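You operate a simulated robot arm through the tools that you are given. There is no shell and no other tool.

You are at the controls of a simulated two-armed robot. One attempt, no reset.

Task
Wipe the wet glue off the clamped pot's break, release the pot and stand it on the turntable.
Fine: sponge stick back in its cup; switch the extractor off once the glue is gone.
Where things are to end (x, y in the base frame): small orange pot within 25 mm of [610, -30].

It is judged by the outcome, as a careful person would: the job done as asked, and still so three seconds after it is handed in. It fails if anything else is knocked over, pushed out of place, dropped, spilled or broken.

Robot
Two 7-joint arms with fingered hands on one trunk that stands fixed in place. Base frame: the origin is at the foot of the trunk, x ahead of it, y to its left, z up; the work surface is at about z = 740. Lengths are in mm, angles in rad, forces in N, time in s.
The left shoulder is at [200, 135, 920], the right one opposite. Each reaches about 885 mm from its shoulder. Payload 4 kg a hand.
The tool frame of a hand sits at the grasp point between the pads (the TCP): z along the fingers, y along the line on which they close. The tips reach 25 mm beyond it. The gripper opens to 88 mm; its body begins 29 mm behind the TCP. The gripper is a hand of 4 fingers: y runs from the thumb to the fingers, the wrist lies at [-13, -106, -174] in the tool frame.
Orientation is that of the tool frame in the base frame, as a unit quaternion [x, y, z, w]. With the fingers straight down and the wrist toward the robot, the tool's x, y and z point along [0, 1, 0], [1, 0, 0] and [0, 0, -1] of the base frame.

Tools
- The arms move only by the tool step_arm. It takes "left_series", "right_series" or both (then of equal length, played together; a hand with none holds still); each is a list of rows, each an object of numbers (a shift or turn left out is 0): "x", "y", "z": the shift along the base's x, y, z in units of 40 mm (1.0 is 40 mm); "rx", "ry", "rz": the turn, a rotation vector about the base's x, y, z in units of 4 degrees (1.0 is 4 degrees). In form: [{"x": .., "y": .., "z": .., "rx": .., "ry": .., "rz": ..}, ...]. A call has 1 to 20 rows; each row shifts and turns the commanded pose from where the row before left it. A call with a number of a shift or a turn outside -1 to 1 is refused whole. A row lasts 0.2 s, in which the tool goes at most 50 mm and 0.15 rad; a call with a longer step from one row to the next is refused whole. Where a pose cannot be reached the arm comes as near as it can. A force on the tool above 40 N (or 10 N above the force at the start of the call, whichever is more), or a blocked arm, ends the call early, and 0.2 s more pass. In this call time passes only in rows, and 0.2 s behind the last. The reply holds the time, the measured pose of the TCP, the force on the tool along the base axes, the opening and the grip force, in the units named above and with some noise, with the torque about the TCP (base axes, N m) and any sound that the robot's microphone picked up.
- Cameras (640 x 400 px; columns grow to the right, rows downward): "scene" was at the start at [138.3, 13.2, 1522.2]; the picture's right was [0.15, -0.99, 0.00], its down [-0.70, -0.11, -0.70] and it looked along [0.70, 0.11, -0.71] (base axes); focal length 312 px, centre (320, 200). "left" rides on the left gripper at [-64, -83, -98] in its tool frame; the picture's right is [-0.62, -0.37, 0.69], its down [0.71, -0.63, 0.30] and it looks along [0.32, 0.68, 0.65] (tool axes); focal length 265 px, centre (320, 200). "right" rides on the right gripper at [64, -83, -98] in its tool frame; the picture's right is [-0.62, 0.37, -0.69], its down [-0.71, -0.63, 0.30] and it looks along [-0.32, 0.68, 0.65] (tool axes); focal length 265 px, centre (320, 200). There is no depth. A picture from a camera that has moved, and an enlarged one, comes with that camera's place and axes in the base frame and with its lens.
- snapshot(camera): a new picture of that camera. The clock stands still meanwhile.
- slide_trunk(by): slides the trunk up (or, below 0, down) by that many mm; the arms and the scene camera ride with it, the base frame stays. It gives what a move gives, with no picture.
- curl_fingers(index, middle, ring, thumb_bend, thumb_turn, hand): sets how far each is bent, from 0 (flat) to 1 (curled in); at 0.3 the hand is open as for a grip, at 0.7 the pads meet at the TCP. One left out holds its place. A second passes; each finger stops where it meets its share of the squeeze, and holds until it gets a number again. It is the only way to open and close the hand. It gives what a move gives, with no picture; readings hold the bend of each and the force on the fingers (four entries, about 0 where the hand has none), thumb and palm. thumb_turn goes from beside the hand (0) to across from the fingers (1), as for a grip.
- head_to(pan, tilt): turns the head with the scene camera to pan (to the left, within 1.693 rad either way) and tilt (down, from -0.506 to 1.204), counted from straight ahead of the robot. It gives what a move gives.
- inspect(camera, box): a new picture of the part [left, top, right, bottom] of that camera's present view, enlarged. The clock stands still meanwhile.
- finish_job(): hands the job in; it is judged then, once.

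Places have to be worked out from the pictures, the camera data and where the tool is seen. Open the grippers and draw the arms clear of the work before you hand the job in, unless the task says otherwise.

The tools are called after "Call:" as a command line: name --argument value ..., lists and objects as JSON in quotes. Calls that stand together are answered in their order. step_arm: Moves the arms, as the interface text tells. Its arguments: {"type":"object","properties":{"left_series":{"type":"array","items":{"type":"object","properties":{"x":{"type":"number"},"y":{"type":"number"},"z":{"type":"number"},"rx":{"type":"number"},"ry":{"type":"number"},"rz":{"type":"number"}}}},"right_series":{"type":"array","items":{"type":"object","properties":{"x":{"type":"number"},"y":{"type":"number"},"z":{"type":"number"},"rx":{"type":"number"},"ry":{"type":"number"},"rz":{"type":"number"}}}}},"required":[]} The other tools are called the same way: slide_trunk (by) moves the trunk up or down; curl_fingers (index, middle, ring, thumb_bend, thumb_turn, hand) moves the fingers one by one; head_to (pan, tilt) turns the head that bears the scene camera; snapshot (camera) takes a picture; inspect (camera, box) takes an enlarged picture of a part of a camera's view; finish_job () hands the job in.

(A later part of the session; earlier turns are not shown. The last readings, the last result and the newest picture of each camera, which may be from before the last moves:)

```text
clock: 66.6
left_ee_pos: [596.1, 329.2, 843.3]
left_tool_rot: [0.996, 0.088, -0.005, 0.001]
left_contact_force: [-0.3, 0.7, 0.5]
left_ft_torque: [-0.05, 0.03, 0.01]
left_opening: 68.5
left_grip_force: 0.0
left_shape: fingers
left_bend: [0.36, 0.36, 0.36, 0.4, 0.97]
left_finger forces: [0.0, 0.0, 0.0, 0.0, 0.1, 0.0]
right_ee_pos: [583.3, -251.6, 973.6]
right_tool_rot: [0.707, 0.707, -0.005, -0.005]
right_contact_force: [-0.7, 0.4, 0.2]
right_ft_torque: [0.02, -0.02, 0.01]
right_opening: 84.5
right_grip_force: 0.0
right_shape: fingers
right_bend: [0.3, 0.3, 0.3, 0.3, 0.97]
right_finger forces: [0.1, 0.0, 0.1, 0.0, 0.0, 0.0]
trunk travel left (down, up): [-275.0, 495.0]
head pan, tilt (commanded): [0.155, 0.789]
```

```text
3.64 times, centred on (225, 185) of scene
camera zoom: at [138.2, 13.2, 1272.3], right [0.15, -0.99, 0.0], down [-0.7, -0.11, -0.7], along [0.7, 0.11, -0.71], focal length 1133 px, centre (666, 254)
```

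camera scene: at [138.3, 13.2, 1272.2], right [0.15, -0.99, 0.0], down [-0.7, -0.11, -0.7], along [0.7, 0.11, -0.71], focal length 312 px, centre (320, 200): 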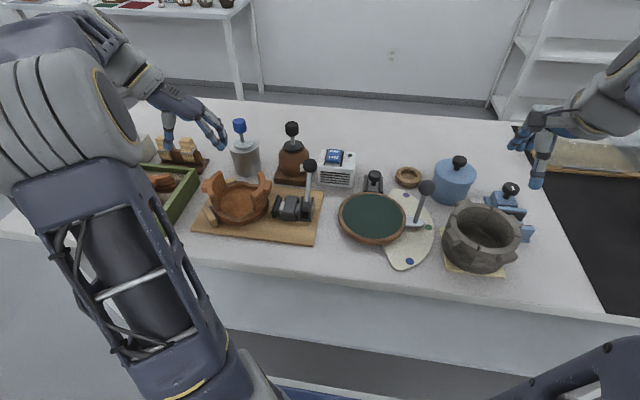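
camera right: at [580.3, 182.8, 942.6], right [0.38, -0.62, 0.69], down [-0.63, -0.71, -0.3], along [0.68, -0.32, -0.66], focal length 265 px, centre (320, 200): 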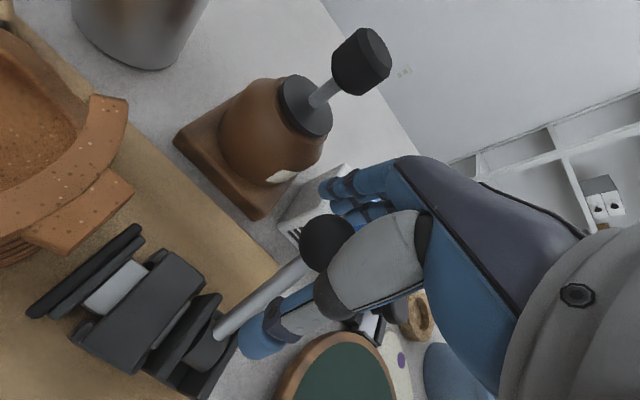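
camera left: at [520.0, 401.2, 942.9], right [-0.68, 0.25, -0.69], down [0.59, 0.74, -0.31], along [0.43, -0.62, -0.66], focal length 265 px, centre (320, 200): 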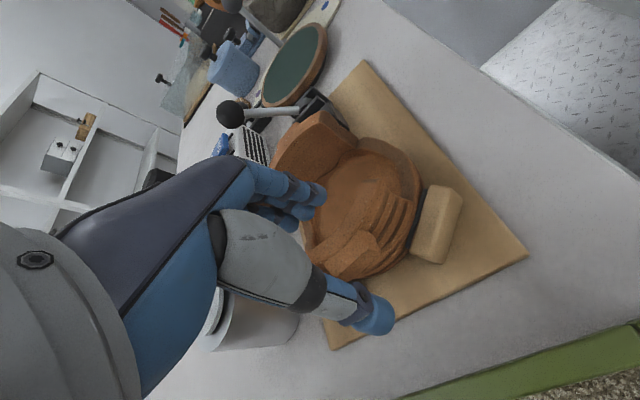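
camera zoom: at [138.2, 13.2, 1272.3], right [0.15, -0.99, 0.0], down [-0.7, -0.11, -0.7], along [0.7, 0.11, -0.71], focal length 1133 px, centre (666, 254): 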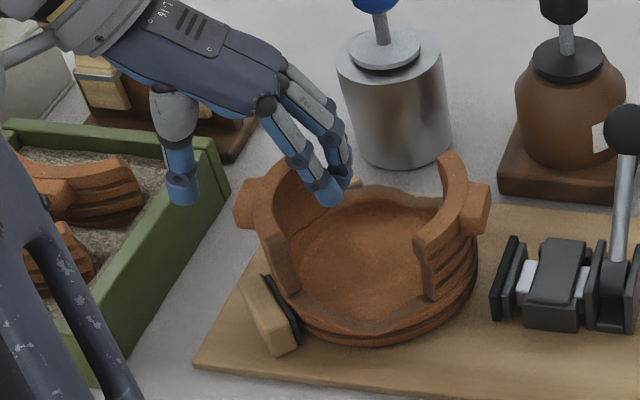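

The hand straddles the wing with the fingers inside and the thumb outside. I'll go down to about z = 805.

Call:
step_arm --left_series '[{"z": -0.4}, {"z": -0.35}, {"z": -0.2}]'

Call:
snapshot --camera "left"

Call:
inspect --camera "scene" --box '[165, 130, 285, 240]'

```text
clock: 67.4
left_ee_pos: [596.4, 329.1, 804.3]
left_tool_rot: [0.996, 0.087, -0.005, 0.001]
left_contact_force: [-1.0, -0.1, -0.5]
left_ft_torque: [0.0, 0.03, 0.02]
left_opening: 68.7
left_grip_force: 0.2
left_shape: fingers
left_bend: [0.36, 0.36, 0.36, 0.4, 0.97]
left_finger forces: [0.0, 0.0, 0.0, 0.0, 0.0, 0.0]
right_ee_pos: [582.7, -251.8, 972.1]
right_tool_rot: [0.707, 0.707, -0.005, -0.005]
right_contact_force: [-1.0, -0.1, 0.5]
right_ft_torque: [0.0, 0.0, 0.01]
right_opening: 84.3
right_grip_force: 0.0
right_shape: fingers
right_bend: [0.3, 0.3, 0.3, 0.3, 0.97]
right_finger forces: [0.1, 0.1, 0.1, 0.1, 0.0, 0.0]
trunk travel left (down, up): [-275.0, 495.0]
head pan, tilt (commanded): [0.155, 0.789]
```

```text
taken
camera left: at [520.1, 400.7, 904.6], right [-0.68, 0.25, -0.69], down [0.59, 0.74, -0.31], along [0.43, -0.62, -0.66], focal length 265 px, centre (320, 200)
```

left: 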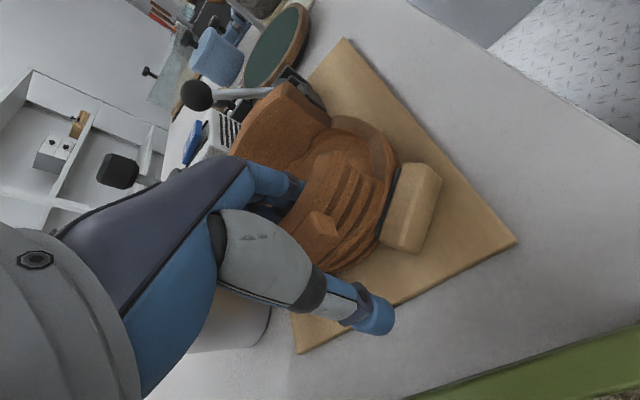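

```text
3.64 times, centred on (225, 185) of scene
camera zoom: at [138.2, 13.2, 1272.2], right [0.15, -0.99, 0.0], down [-0.7, -0.11, -0.7], along [0.7, 0.11, -0.71], focal length 1133 px, centre (666, 254)
```

zoom: 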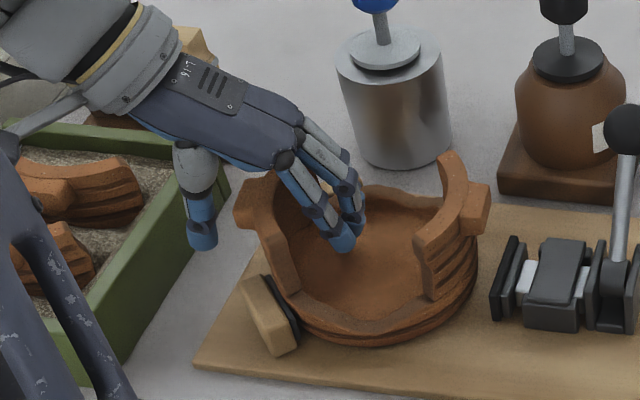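

The wing sits squarely between thumb and fingers with the palm above it. I'll lower 4 mm more and close gently on it.

Call:
step_arm --left_series '[{"z": -0.1}]'

Call:
curl_fingers --hand "left" --index 0.7 --middle 0.7 --ring 0.7 --thumb_bend 0.7

Call:
snapshot --camera "left"

Call:
inspect --camera "scene" --box '[165, 130, 285, 240]'

```text
clock: 67.8
left_ee_pos: [595.5, 328.8, 799.1]
left_tool_rot: [0.996, 0.087, -0.005, 0.0]
left_contact_force: [0.8, 0.2, -0.1]
left_ft_torque: [0.02, 0.02, -0.01]
left_opening: 68.4
left_grip_force: 0.0
left_shape: fingers
left_bend: [0.36, 0.36, 0.36, 0.4, 0.97]
left_finger forces: [0.2, 0.0, 0.0, 0.1, 0.0, 0.0]
right_ee_pos: [581.6, -251.9, 974.2]
right_tool_rot: [0.707, 0.707, -0.005, -0.005]
right_contact_force: [-0.2, 0.1, -0.1]
right_ft_torque: [-0.02, 0.0, -0.02]
right_opening: 84.4
right_grip_force: 0.2
right_shape: fingers
right_bend: [0.3, 0.3, 0.3, 0.3, 0.97]
right_finger forces: [0.1, 0.0, 0.0, 0.0, 0.0, 0.1]
trunk travel left (down, up): [-275.0, 495.0]
head pan, tilt (commanded): [0.155, 0.789]
```

```text
clock: 68.8
left_ee_pos: [595.8, 327.5, 800.9]
left_tool_rot: [0.996, 0.085, -0.006, 0.001]
left_contact_force: [-1.1, -20.1, 0.6]
left_ft_torque: [-0.54, -0.01, -0.4]
left_opening: 10.3
left_grip_force: 13.3
left_shape: fingers
left_bend: [0.63, 0.63, 0.57, 0.67, 0.97]
left_finger forces: [5.3, 7.3, 11.2, 0.1, 3.7, 0.0]
right_ee_pos: [582.7, -253.0, 972.8]
right_tool_rot: [0.707, 0.707, -0.006, -0.005]
right_contact_force: [-0.5, 0.9, -0.2]
right_ft_torque: [0.03, 0.0, 0.03]
right_opening: 84.5
right_grip_force: 0.0
right_shape: fingers
right_bend: [0.3, 0.3, 0.3, 0.3, 0.97]
right_finger forces: [0.0, 0.1, 0.0, 0.0, 0.0, 0.0]
trunk travel left (down, up): [-275.0, 495.0]
head pan, tilt (commanded): [0.155, 0.789]
```

```text
taken
camera left: at [520.3, 399.1, 900.8], right [-0.68, 0.25, -0.69], down [0.59, 0.74, -0.31], along [0.43, -0.62, -0.66], focal length 265 px, centre (320, 200)
```

left: 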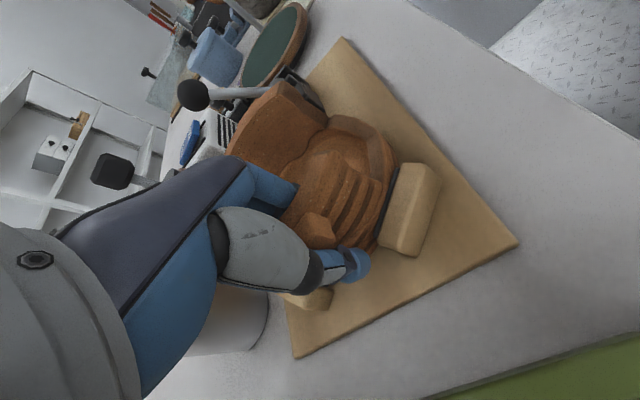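

```text
3.64 times, centred on (225, 185) of scene
camera zoom: at [138.2, 12.6, 1272.2], right [0.15, -0.99, 0.0], down [-0.7, -0.11, -0.7], along [0.7, 0.11, -0.71], focal length 1133 px, centre (666, 254)
```

zoom: 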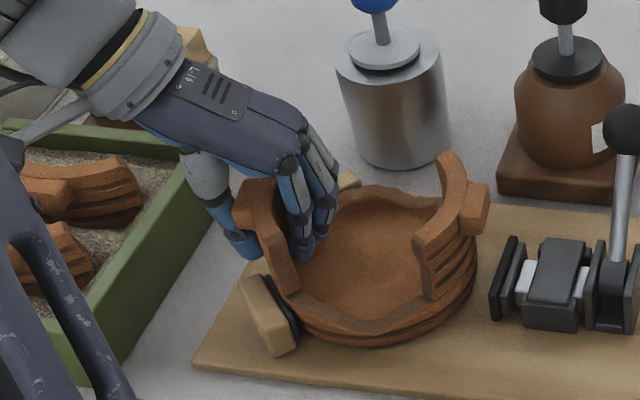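

The fingers pushed the pot against the stops (20 N to one side) while the thumb barely bears. I'll shift the hand about 5–7 mm toward -y to balance the squeeze.

Call:
step_arm --left_series '[{"x": 0.01, "y": -0.06}, {"x": 0.01, "y": -0.06}]'

Call:
inspect --camera "left" --box '[200, 120, 460, 320]'

```text
clock: 69.4
left_ee_pos: [596.4, 325.8, 800.3]
left_tool_rot: [0.996, 0.089, -0.005, -0.001]
left_contact_force: [-1.8, -8.2, -0.2]
left_ft_torque: [-0.41, 0.03, -0.32]
left_opening: 11.0
left_grip_force: 12.1
left_shape: fingers
left_bend: [0.64, 0.64, 0.59, 0.66, 0.97]
left_finger forces: [3.3, 4.8, 8.2, 0.0, 7.7, 0.0]
right_ee_pos: [581.4, -251.7, 973.0]
right_tool_rot: [0.706, 0.708, -0.005, -0.005]
right_contact_force: [0.5, -0.6, -0.4]
right_ft_torque: [-0.01, -0.01, 0.02]
right_opening: 84.7
right_grip_force: 0.0
right_shape: fingers
right_bend: [0.3, 0.3, 0.3, 0.3, 0.97]
right_finger forces: [0.0, 0.1, 0.0, 0.0, 0.0, 0.0]
trunk travel left (down, up): [-275.0, 495.0]
head pan, tilt (commanded): [0.155, 0.789]
```

```text
2.00 times, centred on (330, 220) of left
camera zoom: at [520.3, 396.2, 900.9], right [-0.68, 0.25, -0.69], down [0.59, 0.75, -0.31], along [0.43, -0.62, -0.66], focal length 531 px, centre (300, 160)
```

zoom: 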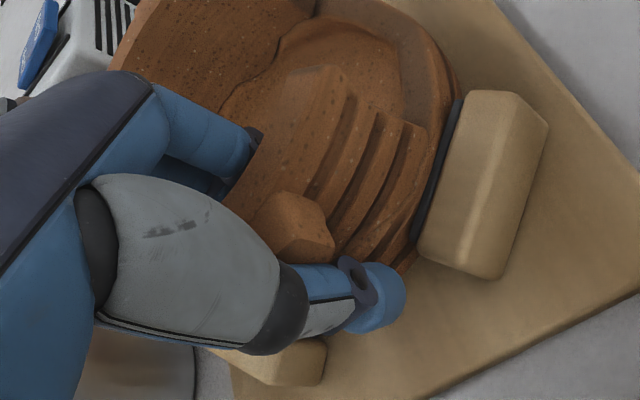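

Better: thumb 7.7 N and tucked under the lug, fingers 16 N. I'll shift a bit more to balance it.

Call:
step_arm --left_series '[{"x": 0.01, "y": -0.05}]'

Call:
step_arm --left_series '[{"y": -0.03}]'

```text
clock: 69.8
left_ee_pos: [598.3, 324.8, 800.8]
left_tool_rot: [0.996, 0.087, -0.006, 0.0]
left_contact_force: [-4.3, -2.4, 0.0]
left_ft_torque: [-0.28, 0.07, -0.27]
left_opening: 11.2
left_grip_force: 11.5
left_shape: fingers
left_bend: [0.66, 0.65, 0.6, 0.66, 0.97]
left_finger forces: [2.1, 3.5, 7.2, 0.0, 10.2, 0.0]
right_ee_pos: [582.6, -251.6, 973.2]
right_tool_rot: [0.706, 0.708, -0.005, -0.005]
right_contact_force: [-0.3, -0.3, -0.4]
right_ft_torque: [0.01, 0.01, -0.02]
right_opening: 84.3
right_grip_force: 0.2
right_shape: fingers
right_bend: [0.3, 0.3, 0.3, 0.3, 0.97]
right_finger forces: [0.1, 0.1, 0.0, 0.1, 0.0, 0.1]
trunk travel left (down, up): [-275.0, 495.0]
head pan, tilt (commanded): [0.155, 0.789]
```

```text
clock: 70.2
left_ee_pos: [597.8, 321.5, 800.9]
left_tool_rot: [0.996, 0.087, -0.006, 0.0]
left_contact_force: [-3.3, 0.1, 0.4]
left_ft_torque: [-0.24, 0.07, -0.24]
left_opening: 11.3
left_grip_force: 11.2
left_shape: fingers
left_bend: [0.66, 0.66, 0.61, 0.66, 0.97]
left_finger forces: [2.0, 3.0, 6.0, 0.1, 10.9, 0.0]
right_ee_pos: [582.5, -252.6, 973.5]
right_tool_rot: [0.706, 0.708, -0.005, -0.005]
right_contact_force: [-0.6, -0.2, -0.5]
right_ft_torque: [-0.03, 0.0, -0.03]
right_opening: 84.6
right_grip_force: 0.0
right_shape: fingers
right_bend: [0.3, 0.3, 0.3, 0.3, 0.97]
right_finger forces: [0.1, 0.1, 0.1, 0.0, 0.0, 0.0]
trunk travel left (down, up): [-275.0, 495.0]
head pan, tilt (commanded): [0.155, 0.789]
```

The grip is balanced at 11 N on each side. I'll do a small test lift of ~6 mm to feel the weight and see whether the pot stays level.

Call:
step_arm --left_series '[{"x": -0.02, "z": 0.07}, {"z": 0.08}]'

Call:
inspect --camera "scene" --box '[185, 150, 285, 235]'

Call:
inspect --camera "left" --box '[200, 70, 460, 320]'

```text
clock: 70.8
left_ee_pos: [597.1, 320.7, 806.3]
left_tool_rot: [0.996, 0.087, -0.005, 0.0]
left_contact_force: [-1.3, -4.4, -4.3]
left_ft_torque: [-0.18, 0.14, -0.19]
left_opening: 9.1
left_grip_force: 9.0
left_shape: fingers
left_bend: [0.66, 0.66, 0.62, 0.67, 0.97]
left_finger forces: [2.7, 3.2, 5.9, 0.0, 6.2, 0.0]
right_ee_pos: [582.8, -251.8, 972.7]
right_tool_rot: [0.707, 0.707, -0.005, -0.005]
right_contact_force: [-0.2, 0.5, 0.5]
right_ft_torque: [0.02, -0.04, -0.03]
right_opening: 84.3
right_grip_force: 0.0
right_shape: fingers
right_bend: [0.3, 0.3, 0.3, 0.3, 0.97]
right_finger forces: [0.1, 0.0, 0.0, 0.1, 0.1, 0.0]
trunk travel left (down, up): [-275.0, 495.0]
head pan, tilt (commanded): [0.155, 0.789]
```

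```text
4.71 times, centred on (235, 192) of scene
camera zoom: at [138.3, 13.1, 1272.1], right [0.15, -0.99, 0.0], down [-0.7, -0.11, -0.7], along [0.7, 0.11, -0.71], focal length 1466 px, centre (720, 235)
```

zoom: 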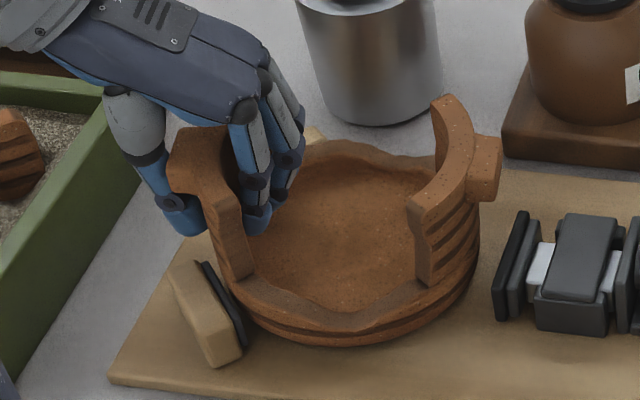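

```text
1.60 times, centred on (330, 195) of left
camera zoom: at [520.6, 392.1, 906.6], right [-0.68, 0.25, -0.69], down [0.59, 0.74, -0.31], along [0.43, -0.62, -0.66], focal length 425 px, centre (304, 208)
```

zoom: 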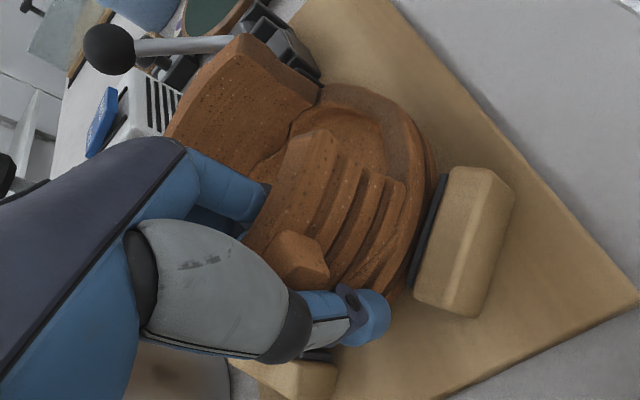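

The hand carries about 4 N now. I'll lift another 8 mm and check whether the far side leaves the board.

Call:
step_arm --left_series '[{"z": 0.1}, {"z": 0.1}]'

Call:
inspect --camera "scene" --box '[185, 150, 285, 235]'

Call:
inspect --camera "left" --box '[200, 70, 460, 320]'

```text
clock: 71.4
left_ee_pos: [596.7, 321.5, 815.1]
left_tool_rot: [0.996, 0.088, -0.006, 0.0]
left_contact_force: [-2.4, -7.2, -6.7]
left_ft_torque: [-0.1, 0.28, -0.21]
left_opening: 6.7
left_grip_force: 7.5
left_shape: fingers
left_bend: [0.66, 0.66, 0.62, 0.67, 0.97]
left_finger forces: [2.0, 2.8, 6.7, 0.0, 3.6, 0.0]
right_ee_pos: [582.3, -251.5, 972.8]
right_tool_rot: [0.707, 0.708, -0.004, -0.005]
right_contact_force: [-0.2, 0.3, 0.0]
right_ft_torque: [0.01, -0.01, -0.02]
right_opening: 84.7
right_grip_force: 0.0
right_shape: fingers
right_bend: [0.3, 0.3, 0.3, 0.3, 0.97]
right_finger forces: [0.0, 0.0, 0.1, 0.1, 0.0, 0.0]
trunk travel left (down, up): [-275.0, 495.0]
head pan, tilt (commanded): [0.155, 0.789]
```

```text
4.71 times, centred on (235, 192) of scene
camera zoom: at [138.3, 13.0, 1272.2], right [0.15, -0.99, 0.0], down [-0.7, -0.11, -0.7], along [0.7, 0.11, -0.71], focal length 1466 px, centre (720, 235)
```

zoom: 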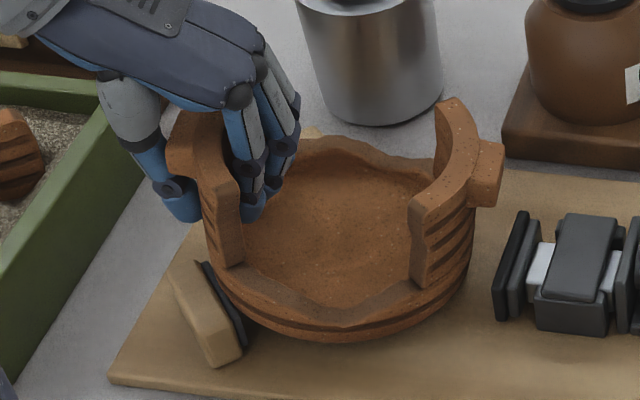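

```text
1.60 times, centred on (330, 195) of left
camera zoom: at [520.2, 392.3, 915.1], right [-0.68, 0.25, -0.69], down [0.59, 0.74, -0.31], along [0.43, -0.62, -0.66], focal length 425 px, centre (304, 208)
```

zoom: 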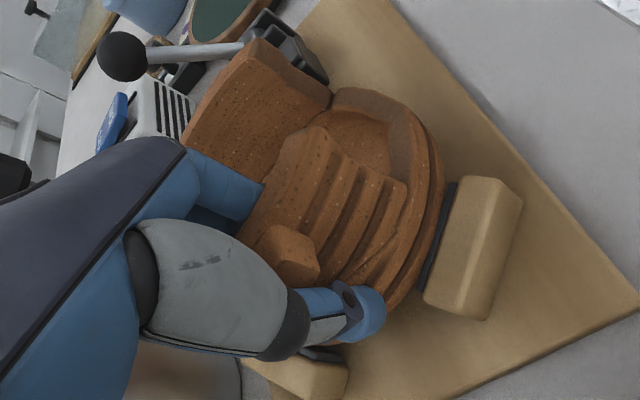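

The far side stayed down: the pot tilts about its right edge, so it's heavy (roughly 1.2 kg) and one hand on a wing isn't enough. I'll set it back down and release, then lift with both hands.

Call:
step_arm --left_series '[{"z": -0.1}, {"z": -0.1}, {"z": -0.1}]'

Call:
step_arm --left_series '[{"z": -0.04}]'

Call:
curl_fingers --hand "left" --index 0.4 --middle 0.4 --ring 0.4 --thumb_bend 0.4

Call:
inspect --camera "scene" --box '[185, 150, 285, 235]'

```text
clock: 72.2
left_ee_pos: [597.1, 321.5, 803.0]
left_tool_rot: [0.996, 0.087, -0.004, 0.0]
left_contact_force: [2.3, -5.2, 14.4]
left_ft_torque: [-0.26, -0.2, -0.24]
left_opening: 6.2
left_grip_force: 9.8
left_shape: fingers
left_bend: [0.68, 0.67, 0.62, 0.67, 0.97]
left_finger forces: [2.1, 3.7, 6.4, 0.1, 6.9, 0.0]
right_ee_pos: [582.3, -252.9, 974.3]
right_tool_rot: [0.707, 0.707, -0.005, -0.006]
right_contact_force: [-0.3, -0.5, 0.4]
right_ft_torque: [-0.02, -0.01, 0.0]
right_opening: 84.5
right_grip_force: 0.0
right_shape: fingers
right_bend: [0.3, 0.3, 0.3, 0.3, 0.97]
right_finger forces: [0.1, 0.0, 0.1, 0.1, 0.0, 0.0]
trunk travel left (down, up): [-275.0, 495.0]
head pan, tilt (commanded): [0.155, 0.789]
```

```text
clock: 72.6
left_ee_pos: [596.9, 320.1, 802.4]
left_tool_rot: [0.996, 0.087, -0.005, 0.0]
left_contact_force: [1.4, -5.0, 16.6]
left_ft_torque: [-0.29, -0.21, -0.27]
left_opening: 6.2
left_grip_force: 10.2
left_shape: fingers
left_bend: [0.68, 0.67, 0.63, 0.67, 0.97]
left_finger forces: [2.0, 3.5, 7.5, 0.1, 7.1, 0.0]
right_ee_pos: [581.4, -252.9, 973.3]
right_tool_rot: [0.707, 0.707, -0.005, -0.005]
right_contact_force: [-0.5, -1.0, -0.5]
right_ft_torque: [0.03, 0.0, -0.03]
right_opening: 84.4
right_grip_force: 0.0
right_shape: fingers
right_bend: [0.3, 0.3, 0.3, 0.3, 0.97]
right_finger forces: [0.0, 0.0, 0.1, 0.0, 0.0, 0.0]
trunk travel left (down, up): [-275.0, 495.0]
head pan, tilt (commanded): [0.155, 0.789]
```

```text
clock: 73.6
left_ee_pos: [597.3, 320.8, 800.9]
left_tool_rot: [0.996, 0.087, -0.004, 0.0]
left_contact_force: [-0.3, 0.7, 0.1]
left_ft_torque: [-0.01, 0.0, -0.05]
left_opening: 63.2
left_grip_force: 0.1
left_shape: fingers
left_bend: [0.4, 0.4, 0.4, 0.4, 0.97]
left_finger forces: [0.0, 0.0, 0.1, 0.1, 0.0, 0.0]
right_ee_pos: [581.5, -251.4, 972.1]
right_tool_rot: [0.707, 0.707, -0.005, -0.005]
right_contact_force: [0.5, -0.8, 0.0]
right_ft_torque: [0.02, -0.01, -0.02]
right_opening: 84.3
right_grip_force: 0.0
right_shape: fingers
right_bend: [0.3, 0.3, 0.3, 0.3, 0.97]
right_finger forces: [0.0, 0.0, 0.1, 0.0, 0.0, 0.0]
trunk travel left (down, up): [-275.0, 495.0]
head pan, tilt (commanded): [0.155, 0.789]
```

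```text
4.71 times, centred on (235, 192) of scene
camera zoom: at [138.2, 13.2, 1272.2], right [0.15, -0.99, 0.0], down [-0.7, -0.11, -0.7], along [0.7, 0.11, -0.71], focal length 1466 px, centre (720, 235)
```

zoom: 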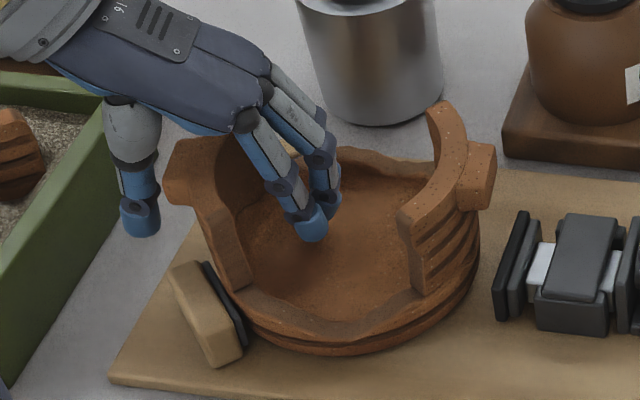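

The pot is back on the board, about 0.7 kg by the balance of forces, so I'll use both hands with thumbs under the lugs. First I'll close the left hand on its wing again, thumb commanded a little further.

Call:
curl_fingers --hand "left" --index 0.7 --middle 0.7 --ring 0.7 --thumb_bend 0.85

Call:
inspect --camera "scene" --box '[185, 150, 285, 235]'

Call:
inspect --camera "left" --box '[200, 70, 460, 320]'

```text
clock: 74.6
left_ee_pos: [596.2, 321.2, 800.8]
left_tool_rot: [0.996, 0.086, -0.006, 0.001]
left_contact_force: [-5.2, -1.2, 2.9]
left_ft_torque: [-0.43, -0.11, -0.35]
left_opening: 5.3
left_grip_force: 20.2
left_shape: fingers
left_bend: [0.64, 0.65, 0.6, 0.73, 0.96]
left_finger forces: [5.4, 6.2, 8.6, 0.0, 19.2, 0.0]
right_ee_pos: [580.8, -252.2, 972.6]
right_tool_rot: [0.707, 0.707, -0.005, -0.005]
right_contact_force: [0.0, 0.5, -0.3]
right_ft_torque: [-0.01, 0.0, -0.02]
right_opening: 84.3
right_grip_force: 0.1
right_shape: fingers
right_bend: [0.3, 0.3, 0.3, 0.3, 0.97]
right_finger forces: [0.0, 0.0, 0.1, 0.0, 0.0, 0.1]
trunk travel left (down, up): [-275.0, 495.0]
head pan, tilt (commanded): [0.155, 0.789]
```

```text
4.71 times, centred on (235, 192) of scene
camera zoom: at [138.0, 13.1, 1272.3], right [0.15, -0.99, 0.0], down [-0.7, -0.11, -0.7], along [0.7, 0.11, -0.71], focal length 1466 px, centre (720, 235)
```

zoom: 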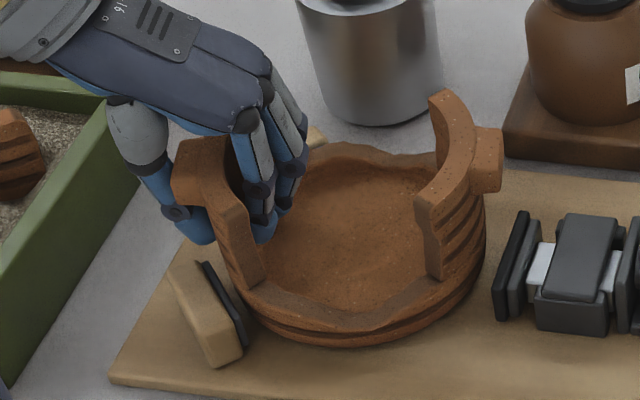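

```text
1.60 times, centred on (330, 195) of left
camera zoom: at [520.0, 392.2, 901.7], right [-0.68, 0.25, -0.69], down [0.59, 0.74, -0.31], along [0.43, -0.62, -0.66], focal length 425 px, centre (304, 208)
```

zoom: 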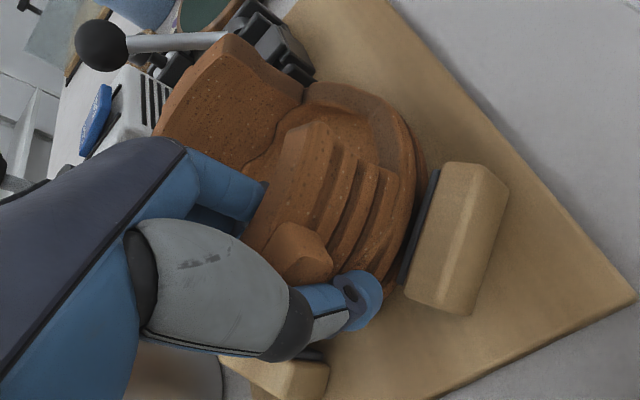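

The left grip is now solid: 20 N on each side, balanced. I'll pre-shape the right hand narrower and bring it over the right wing, turning it about +80° on the way, at z ≈ 960.

Call:
curl_fingers --hand "right" --index 0.48 --middle 0.48 --ring 0.48 --thumb_bend 0.36

Call:
step_arm --right_series '[{"x": 0.04, "y": 0.45, "rz": 1.0}, {"x": 0.04, "y": 0.45, "rz": 1.0}, {"x": 0.04, "y": 0.45, "rz": 1.0}, {"x": 0.04, "y": 0.45, "rz": 1.0}, {"x": 0.04, "y": 0.45, "rz": 1.0}, {"x": 0.04, "y": 0.45, "rz": 1.0}, {"x": 0.04, "y": 0.45, "rz": 1.0}, {"x": 0.04, "y": 0.45, "rz": 1.0}, {"x": 0.04, "y": 0.45, "rz": 1.0}, {"x": 0.04, "y": 0.45, "rz": 1.0}, {"x": 0.04, "y": 0.45, "rz": 1.0}, {"x": 0.04, "y": 0.45, "rz": 1.0}, {"x": 0.04, "y": 0.45, "rz": 1.0}, {"x": 0.04, "y": 0.45, "rz": 1.0}, {"x": 0.04, "y": 0.45, "rz": 1.0}, {"x": 0.04, "y": 0.45, "rz": 1.0}, {"x": 0.04, "y": 0.45, "rz": 1.0}, {"x": 0.04, "y": 0.45, "rz": 1.0}, {"x": 0.04, "y": 0.45, "rz": 1.0}, {"x": 0.04, "y": 0.45, "rz": 1.0}]'

Call:
snapshot --camera "scene"

Call:
snapshot --camera "right"

```text
clock: 75.6
left_ee_pos: [597.3, 320.9, 801.3]
left_tool_rot: [0.996, 0.087, -0.005, 0.001]
left_contact_force: [-6.2, -2.2, 2.9]
left_ft_torque: [-0.41, -0.15, -0.35]
left_opening: 5.3
left_grip_force: 20.0
left_shape: fingers
left_bend: [0.64, 0.64, 0.6, 0.73, 0.96]
left_finger forces: [5.3, 6.1, 8.7, 0.0, 19.2, 0.0]
right_ee_pos: [581.6, -252.0, 973.5]
right_tool_rot: [0.707, 0.707, -0.005, -0.005]
right_contact_force: [0.3, 0.0, 0.6]
right_ft_torque: [-0.01, -0.03, -0.03]
right_opening: 59.9
right_grip_force: 0.0
right_shape: fingers
right_bend: [0.48, 0.48, 0.48, 0.36, 0.97]
right_finger forces: [0.1, 0.0, 0.0, 0.0, 0.0, 0.0]
trunk travel left (down, up): [-275.0, 495.0]
head pan, tilt (commanded): [0.155, 0.789]
```

```text
clock: 79.8
left_ee_pos: [596.6, 320.4, 801.7]
left_tool_rot: [0.996, 0.087, -0.005, 0.0]
left_contact_force: [-5.2, -1.9, 2.4]
left_ft_torque: [-0.47, -0.11, -0.38]
left_opening: 5.3
left_grip_force: 19.9
left_shape: fingers
left_bend: [0.64, 0.64, 0.6, 0.73, 0.96]
left_finger forces: [5.4, 6.2, 8.7, 0.0, 19.1, 0.1]
right_ee_pos: [614.3, 106.7, 974.9]
right_tool_rot: [0.087, 0.996, -0.007, 0.0]
right_contact_force: [-0.1, -0.2, 1.2]
right_ft_torque: [0.0, -0.01, -0.02]
right_opening: 59.4
right_grip_force: 0.0
right_shape: fingers
right_bend: [0.48, 0.48, 0.48, 0.36, 0.97]
right_finger forces: [0.0, 0.1, 0.0, 0.0, 0.1, 0.0]
trunk travel left (down, up): [-275.0, 495.0]
head pan, tilt (commanded): [0.155, 0.789]
```

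```text
taken
camera scene: at [138.1, 13.1, 1272.3], right [0.15, -0.99, 0.0], down [-0.7, -0.11, -0.7], along [0.7, 0.11, -0.71], focal length 312 px, centre (320, 200)
```

scene: 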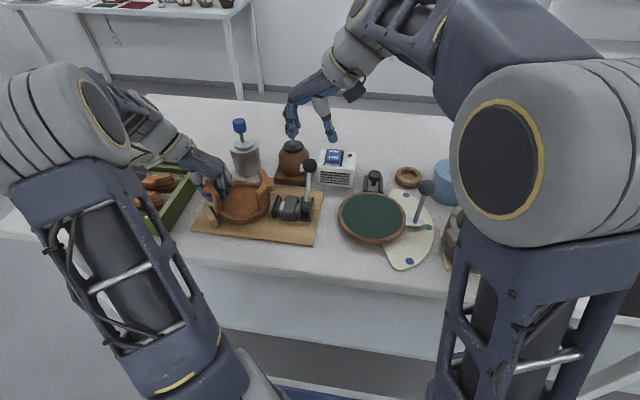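

```text
taken
camera right: at [536.9, 38.7, 1074.8], right [0.68, 0.27, 0.69], down [0.59, -0.75, -0.3], along [0.44, 0.61, -0.66], focal length 265 px, centre (320, 200)
```

right: 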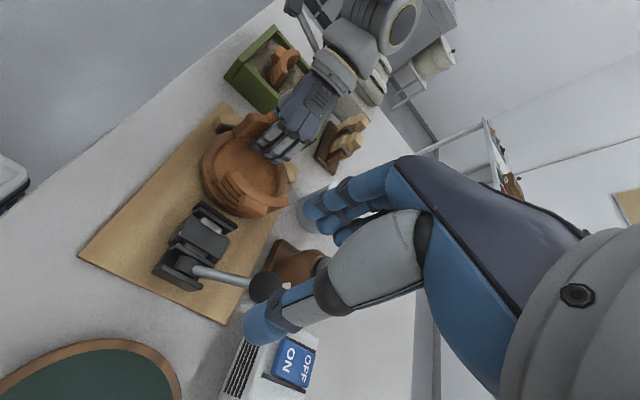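

The right arm reaches this pose. I'll zoom in on the right wing and lug from its wrist camera.

Call:
inspect --camera "right" --box '[180, 90, 320, 240]'

Call:
inspect --camera "scene" --box '[200, 150, 320, 230]'

```text
2.67 times, centred on (250, 165) of right
camera zoom: at [536.9, 38.7, 1074.8], right [0.68, 0.27, 0.69], down [0.59, -0.75, -0.3], along [0.44, 0.61, -0.66], focal length 708 px, centre (507, 293)
```

zoom: 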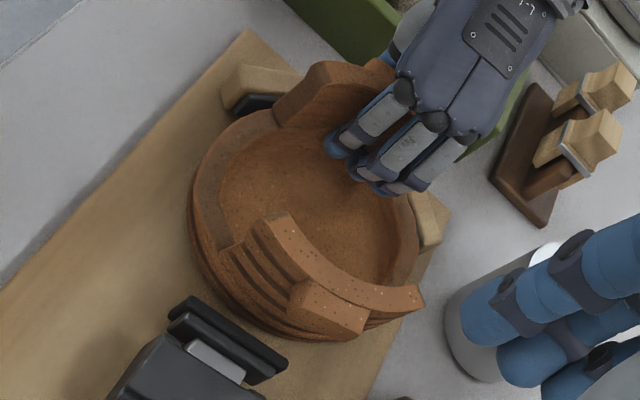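

```text
5.00 times, centred on (260, 190) of scene
camera zoom: at [138.1, 13.1, 1272.3], right [0.15, -0.99, 0.0], down [-0.7, -0.11, -0.7], along [0.7, 0.11, -0.71], focal length 1557 px, centre (620, 250)
```

zoom: 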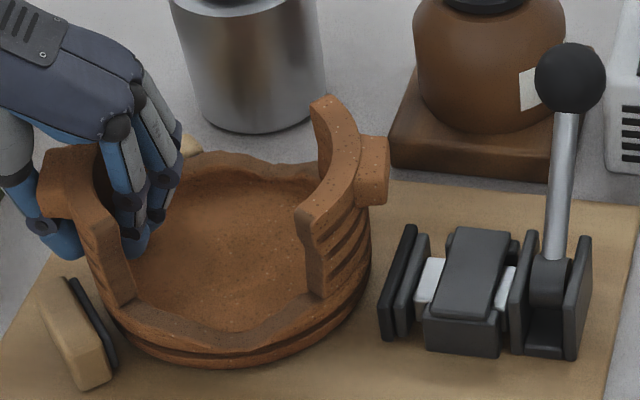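

The right lug is at about (624, 198) and the wing's inner face near (620, 219), so I'll aim the right TCP at (623, 205) with about 22° more turn. I'll move above it first at this height.

Call:
step_arm --right_series '[{"x": 0.04, "y": 0.41, "rz": 0.9}, {"x": 0.04, "y": 0.41, "rz": 0.9}, {"x": 0.04, "y": 0.41, "rz": 0.9}, {"x": 0.04, "y": 0.41, "rz": 0.9}, {"x": 0.04, "y": 0.41, "rz": 0.9}, {"x": 0.03, "y": 0.41, "rz": 0.9}]'

Call:
curl_fingers --hand "right" --thumb_bend 0.44

Call:
snapshot --camera "right"

Call:
snapshot --camera "scene"

```text
clock: 81.2
left_ee_pos: [597.1, 320.5, 801.5]
left_tool_rot: [0.996, 0.086, -0.005, 0.001]
left_contact_force: [-6.2, -2.7, 3.1]
left_ft_torque: [-0.45, -0.12, -0.35]
left_opening: 5.3
left_grip_force: 19.2
left_shape: fingers
left_bend: [0.64, 0.64, 0.6, 0.73, 0.96]
left_finger forces: [5.4, 6.2, 8.7, 0.0, 18.8, 0.1]
right_ee_pos: [624.1, 207.0, 974.6]
right_tool_rot: [-0.102, 0.995, -0.007, 0.002]
right_contact_force: [-0.6, -0.9, 0.3]
right_ft_torque: [0.03, 0.0, 0.0]
right_opening: 59.7
right_grip_force: 0.1
right_shape: fingers
right_bend: [0.48, 0.48, 0.48, 0.36, 0.97]
right_finger forces: [0.0, 0.0, 0.0, 0.0, 0.1, 0.0]
trunk travel left (down, up): [-275.0, 495.0]
head pan, tilt (commanded): [0.155, 0.789]
```

```text
clock: 82.2
left_ee_pos: [597.4, 321.9, 801.9]
left_tool_rot: [0.996, 0.088, -0.005, 0.0]
left_contact_force: [-5.3, -2.6, 2.6]
left_ft_torque: [-0.41, -0.11, -0.39]
left_opening: 4.9
left_grip_force: 19.7
left_shape: fingers
left_bend: [0.64, 0.64, 0.6, 0.73, 0.96]
left_finger forces: [5.4, 6.2, 8.8, 0.0, 18.8, 0.0]
right_ee_pos: [624.7, 206.1, 972.4]
right_tool_rot: [-0.101, 0.995, -0.007, 0.001]
right_contact_force: [-0.1, -0.2, 0.6]
right_ft_torque: [-0.02, 0.05, -0.01]
right_opening: 51.3
right_grip_force: 0.0
right_shape: fingers
right_bend: [0.48, 0.48, 0.48, 0.44, 0.97]
right_finger forces: [0.1, 0.0, 0.0, 0.0, 0.1, 0.1]
trunk travel left (down, up): [-275.0, 495.0]
head pan, tilt (commanded): [0.155, 0.789]
```

```text
taken
camera right: at [577.5, 114.0, 1074.4], right [0.53, 0.5, 0.69], down [0.83, -0.48, -0.3], along [0.18, 0.73, -0.66], focal length 265 px, centre (320, 200)
```

right: 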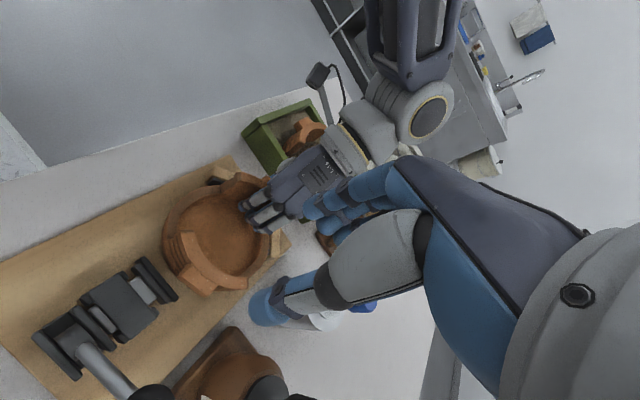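

```text
taken
camera scene: at [138.1, 13.1, 1272.3], right [0.15, -0.99, 0.0], down [-0.7, -0.11, -0.7], along [0.7, 0.11, -0.71], focal length 312 px, centre (320, 200)
```

scene: 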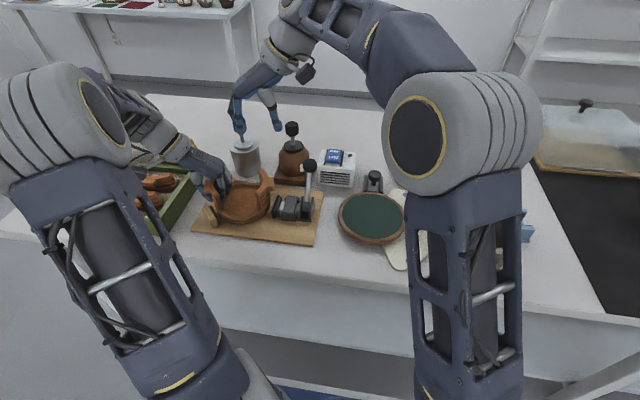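

Both arms reach. I'll check the right wing and lug again from this viewpoint before descending.

Call:
inspect --camera "right" --box '[150, 150, 300, 310]'

Call:
inspect --camera "scene" --box '[200, 90, 320, 230]'

```text
2.50 times, centred on (225, 230) of right
camera zoom: at [577.5, 114.0, 1074.4], right [0.53, 0.5, 0.69], down [0.83, -0.48, -0.3], along [0.18, 0.73, -0.66], focal length 664 px, centre (558, 125)
```

zoom: 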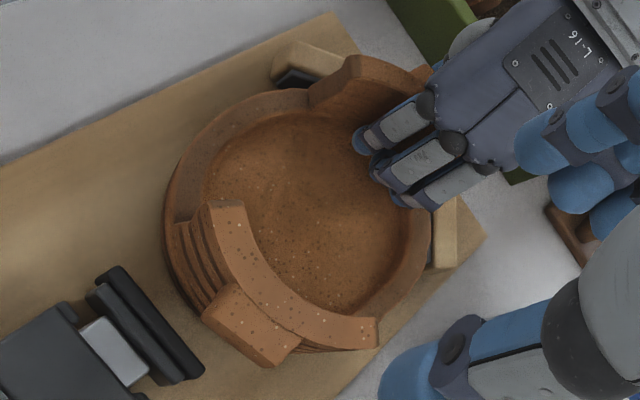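

```text
2.86 times, centred on (260, 160) of scene
camera zoom: at [138.1, 13.1, 1272.3], right [0.15, -0.99, 0.0], down [-0.7, -0.11, -0.7], along [0.7, 0.11, -0.71], focal length 890 px, centre (491, 314)
```

zoom: 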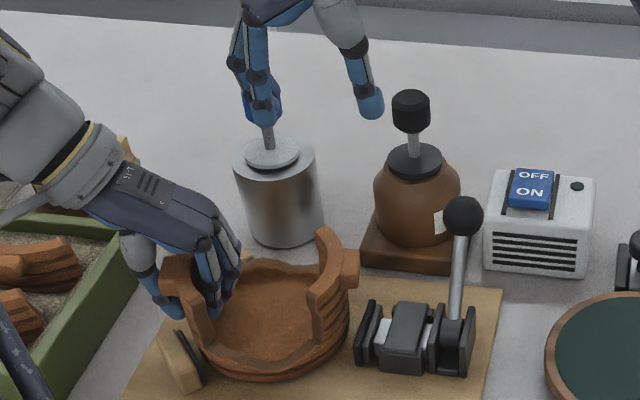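

Target is confirmed at (621, 206). I'll correct x by -2.5 mm and descend partway, checking clearance to the left hand and the clamp.

Call:
step_arm --right_series '[{"x": -0.06, "z": -0.6}, {"z": -0.7}, {"z": -0.7}, {"z": -0.7}]'

Call:
inspect --camera "scene" --box '[200, 110, 320, 240]'

Call:
snapshot --camera "right"

```text
clock: 83.2
left_ee_pos: [596.5, 320.5, 800.8]
left_tool_rot: [0.996, 0.086, -0.006, 0.001]
left_contact_force: [-5.2, -3.3, 2.4]
left_ft_torque: [-0.42, -0.14, -0.37]
left_opening: 5.0
left_grip_force: 20.1
left_shape: fingers
left_bend: [0.64, 0.64, 0.6, 0.73, 0.96]
left_finger forces: [5.4, 6.3, 8.8, 0.1, 18.7, 0.0]
right_ee_pos: [620.5, 205.5, 866.0]
right_tool_rot: [-0.102, 0.995, -0.007, 0.0]
right_contact_force: [0.0, -0.7, 0.7]
right_ft_torque: [0.0, 0.0, 0.01]
right_opening: 50.9
right_grip_force: 0.0
right_shape: fingers
right_bend: [0.48, 0.48, 0.48, 0.44, 0.97]
right_finger forces: [0.1, 0.1, 0.0, 0.1, 0.1, 0.0]
trunk travel left (down, up): [-275.0, 495.0]
head pan, tilt (commanded): [0.155, 0.789]
```

```text
3.08 times, centred on (260, 175) of scene
camera zoom: at [138.1, 13.1, 1272.3], right [0.15, -0.99, 0.0], down [-0.7, -0.11, -0.7], along [0.7, 0.11, -0.71], focal length 958 px, centre (505, 277)
```

zoom: 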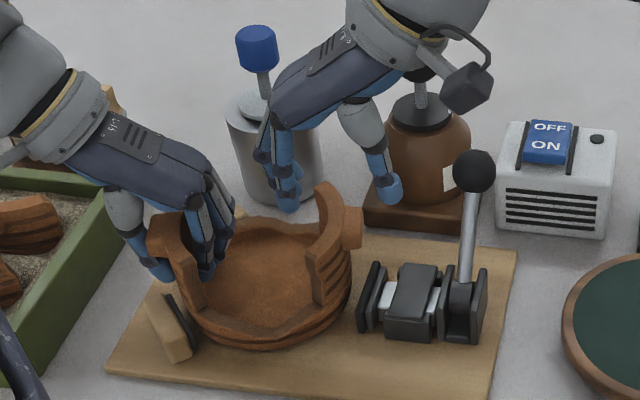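

```text
taken
camera right: at [575.0, 113.5, 966.4], right [0.53, 0.5, 0.69], down [0.83, -0.48, -0.3], along [0.18, 0.73, -0.66], focal length 265 px, centre (320, 200)
```

right: 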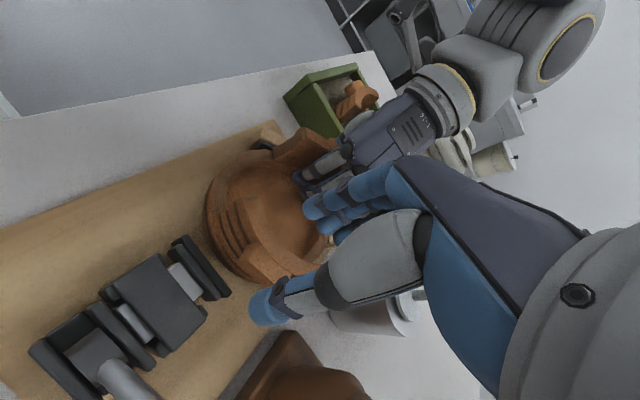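

Clearances look good on both sides. I'll continue down to about z = 808.

Call:
step_arm --right_series '[{"z": -0.5}, {"z": -0.5}, {"z": -0.4}]'

Call:
inspect --camera "scene" --box '[200, 130, 320, 240]'

Call:
snapshot --camera "right"

```text
clock: 84.0
left_ee_pos: [597.2, 320.8, 802.0]
left_tool_rot: [0.996, 0.087, -0.006, 0.001]
left_contact_force: [-5.8, -2.4, 1.5]
left_ft_torque: [-0.42, -0.12, -0.36]
left_opening: 5.1
left_grip_force: 19.4
left_shape: fingers
left_bend: [0.64, 0.64, 0.6, 0.73, 0.96]
left_finger forces: [5.4, 6.3, 8.8, 0.1, 18.7, 0.1]
right_ee_pos: [619.2, 206.4, 809.2]
right_tool_rot: [-0.101, 0.995, -0.007, 0.0]
right_contact_force: [-0.9, 0.5, 0.0]
right_ft_torque: [0.0, 0.04, 0.01]
right_opening: 51.1
right_grip_force: 0.0
right_shape: fingers
right_bend: [0.48, 0.48, 0.48, 0.44, 0.97]
right_finger forces: [0.1, 0.1, 0.1, 0.1, 0.1, 0.0]
trunk travel left (down, up): [-275.0, 495.0]
head pan, tilt (commanded): [0.155, 0.789]
```

```text
3.64 times, centred on (260, 185) of scene
camera zoom: at [138.1, 13.1, 1272.3], right [0.15, -0.99, 0.0], down [-0.7, -0.11, -0.7], along [0.7, 0.11, -0.71], focal length 1133 px, centre (538, 254)
```

zoom: 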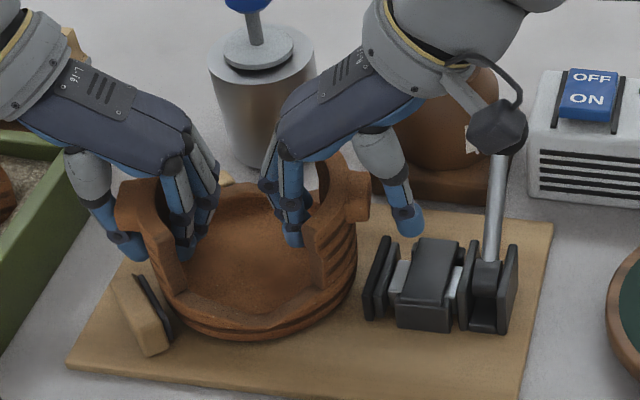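

```text
taken
camera right: at [575.0, 113.6, 910.5], right [0.53, 0.5, 0.69], down [0.83, -0.48, -0.3], along [0.18, 0.73, -0.66], focal length 265 px, centre (320, 200)
```

right: 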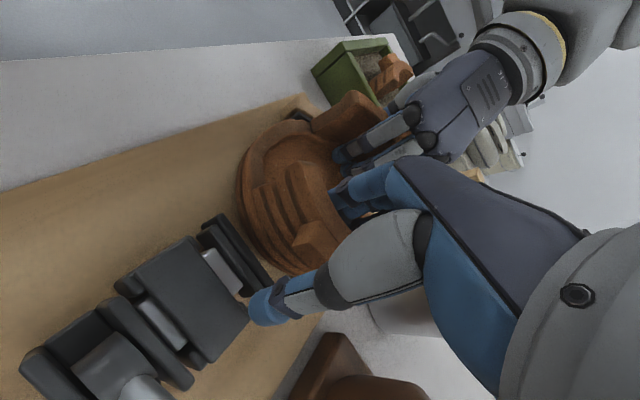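

Both hands are well placed with nothing touching. I'll lower the right hand 3 mm more and close it on the right wing.

Call:
step_arm --right_series '[{"z": -0.08}]'

Call:
curl_fingers --hand "right" --index 0.7 --middle 0.7 --ring 0.7 --thumb_bend 0.85

Call:
inspect --camera "scene" --box '[200, 130, 320, 240]'

Call:
inspect --camera "right" --box '[180, 100, 420, 340]'

```text
clock: 84.4
left_ee_pos: [596.2, 321.6, 801.2]
left_tool_rot: [0.996, 0.088, -0.004, 0.001]
left_contact_force: [-5.8, -2.5, 2.1]
left_ft_torque: [-0.45, -0.13, -0.38]
left_opening: 5.3
left_grip_force: 19.5
left_shape: fingers
left_bend: [0.64, 0.64, 0.6, 0.73, 0.96]
left_finger forces: [5.4, 6.2, 8.8, 0.0, 18.7, 0.0]
right_ee_pos: [621.8, 205.4, 806.0]
right_tool_rot: [-0.101, 0.995, -0.007, 0.0]
right_contact_force: [-0.1, -0.1, 1.0]
right_ft_torque: [-0.01, -0.05, 0.01]
right_opening: 51.0
right_grip_force: 0.0
right_shape: fingers
right_bend: [0.48, 0.48, 0.48, 0.44, 0.97]
right_finger forces: [0.0, 0.0, 0.0, 0.0, 0.1, 0.0]
trunk travel left (down, up): [-275.0, 495.0]
head pan, tilt (commanded): [0.155, 0.789]
```

```text
clock: 85.4
left_ee_pos: [597.1, 321.3, 801.3]
left_tool_rot: [0.996, 0.087, -0.005, 0.001]
left_contact_force: [3.3, -2.9, -0.4]
left_ft_torque: [-0.54, -0.2, -0.37]
left_opening: 5.6
left_grip_force: 20.8
left_shape: fingers
left_bend: [0.63, 0.64, 0.6, 0.73, 0.96]
left_finger forces: [6.4, 6.4, 8.2, 0.1, 20.0, 0.1]
right_ee_pos: [621.5, 205.5, 806.4]
right_tool_rot: [-0.102, 0.995, -0.007, 0.001]
right_contact_force: [-1.7, -1.7, 0.6]
right_ft_torque: [0.6, 0.16, 0.45]
right_opening: 7.1
right_grip_force: 23.3
right_shape: fingers
right_bend: [0.63, 0.64, 0.59, 0.72, 0.97]
right_finger forces: [5.2, 6.8, 9.8, 0.1, 23.4, 0.0]
trunk travel left (down, up): [-275.0, 495.0]
head pan, tilt (commanded): [0.155, 0.789]
```

```text
3.64 times, centred on (260, 185) of scene
camera zoom: at [138.3, 13.1, 1272.2], right [0.15, -0.99, 0.0], down [-0.7, -0.11, -0.7], along [0.7, 0.11, -0.71], focal length 1133 px, centre (538, 254)
```

zoom: 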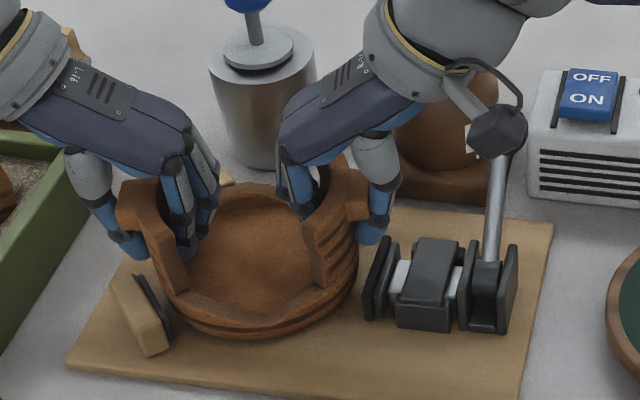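

```text
1.67 times, centred on (300, 220) of right
camera zoom: at [575.0, 113.4, 907.3], right [0.53, 0.5, 0.69], down [0.83, -0.48, -0.3], along [0.18, 0.73, -0.66], focal length 442 px, centre (353, 167)
```

zoom: 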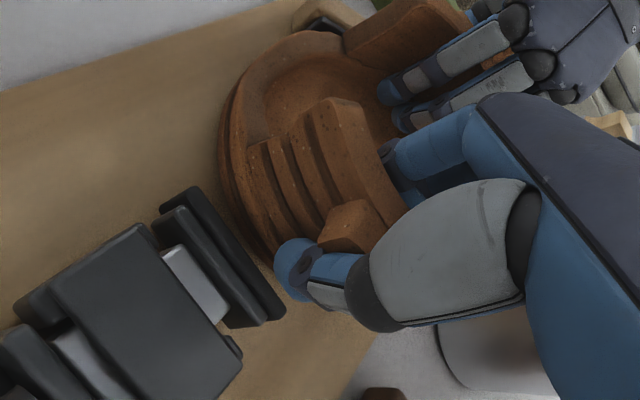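

Both wings are gripped symmetrically with 20+ N on each side and the thumbs under the lugs. I'll lift both hands together 8 mm as a test.

Call:
step_arm --left_series '[{"z": 0.1}, {"z": 0.1}]' --right_series '[{"z": 0.1}, {"z": 0.1}]'

Call:
inspect --camera "scene" --box '[200, 130, 320, 240]'

Call:
inspect --camera "right" --box '[180, 100, 420, 340]'

```text
clock: 86.0
left_ee_pos: [597.2, 320.4, 808.3]
left_tool_rot: [0.996, 0.088, -0.005, 0.0]
left_contact_force: [0.1, 0.4, -4.3]
left_ft_torque: [-0.48, -0.14, -0.34]
left_opening: 5.6
left_grip_force: 20.5
left_shape: fingers
left_bend: [0.63, 0.64, 0.6, 0.73, 0.96]
left_finger forces: [5.8, 5.9, 8.0, 0.1, 20.5, 0.0]
right_ee_pos: [620.7, 205.4, 814.6]
right_tool_rot: [-0.101, 0.995, -0.006, 0.0]
right_contact_force: [-2.2, -0.1, -1.1]
right_ft_torque: [0.6, 0.13, 0.44]
right_opening: 7.2
right_grip_force: 22.3
right_shape: fingers
right_bend: [0.63, 0.64, 0.59, 0.73, 0.97]
right_finger forces: [5.8, 6.9, 9.4, 0.0, 22.7, 0.0]
trunk travel left (down, up): [-275.0, 495.0]
head pan, tilt (commanded): [0.155, 0.789]
```

```text
3.64 times, centred on (260, 185) of scene
camera zoom: at [138.4, 13.3, 1272.2], right [0.15, -0.99, 0.0], down [-0.7, -0.11, -0.7], along [0.7, 0.11, -0.71], focal length 1133 px, centre (538, 254)
```

zoom: 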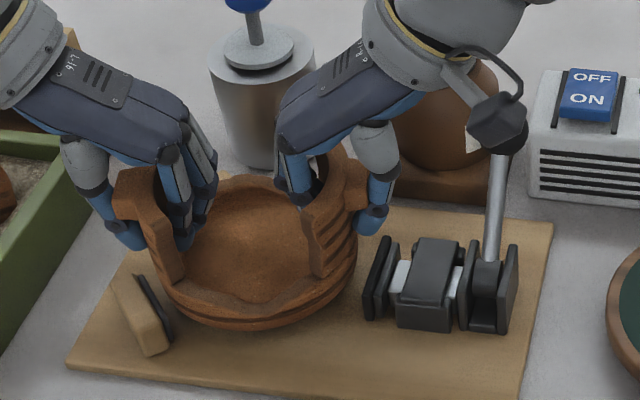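

```text
1.67 times, centred on (300, 220) of right
camera zoom: at [575.0, 113.3, 915.3], right [0.53, 0.5, 0.69], down [0.83, -0.48, -0.3], along [0.18, 0.73, -0.66], focal length 442 px, centre (353, 167)
```

zoom: 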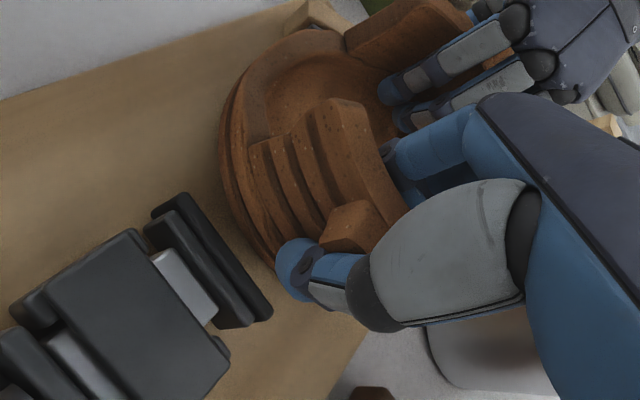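

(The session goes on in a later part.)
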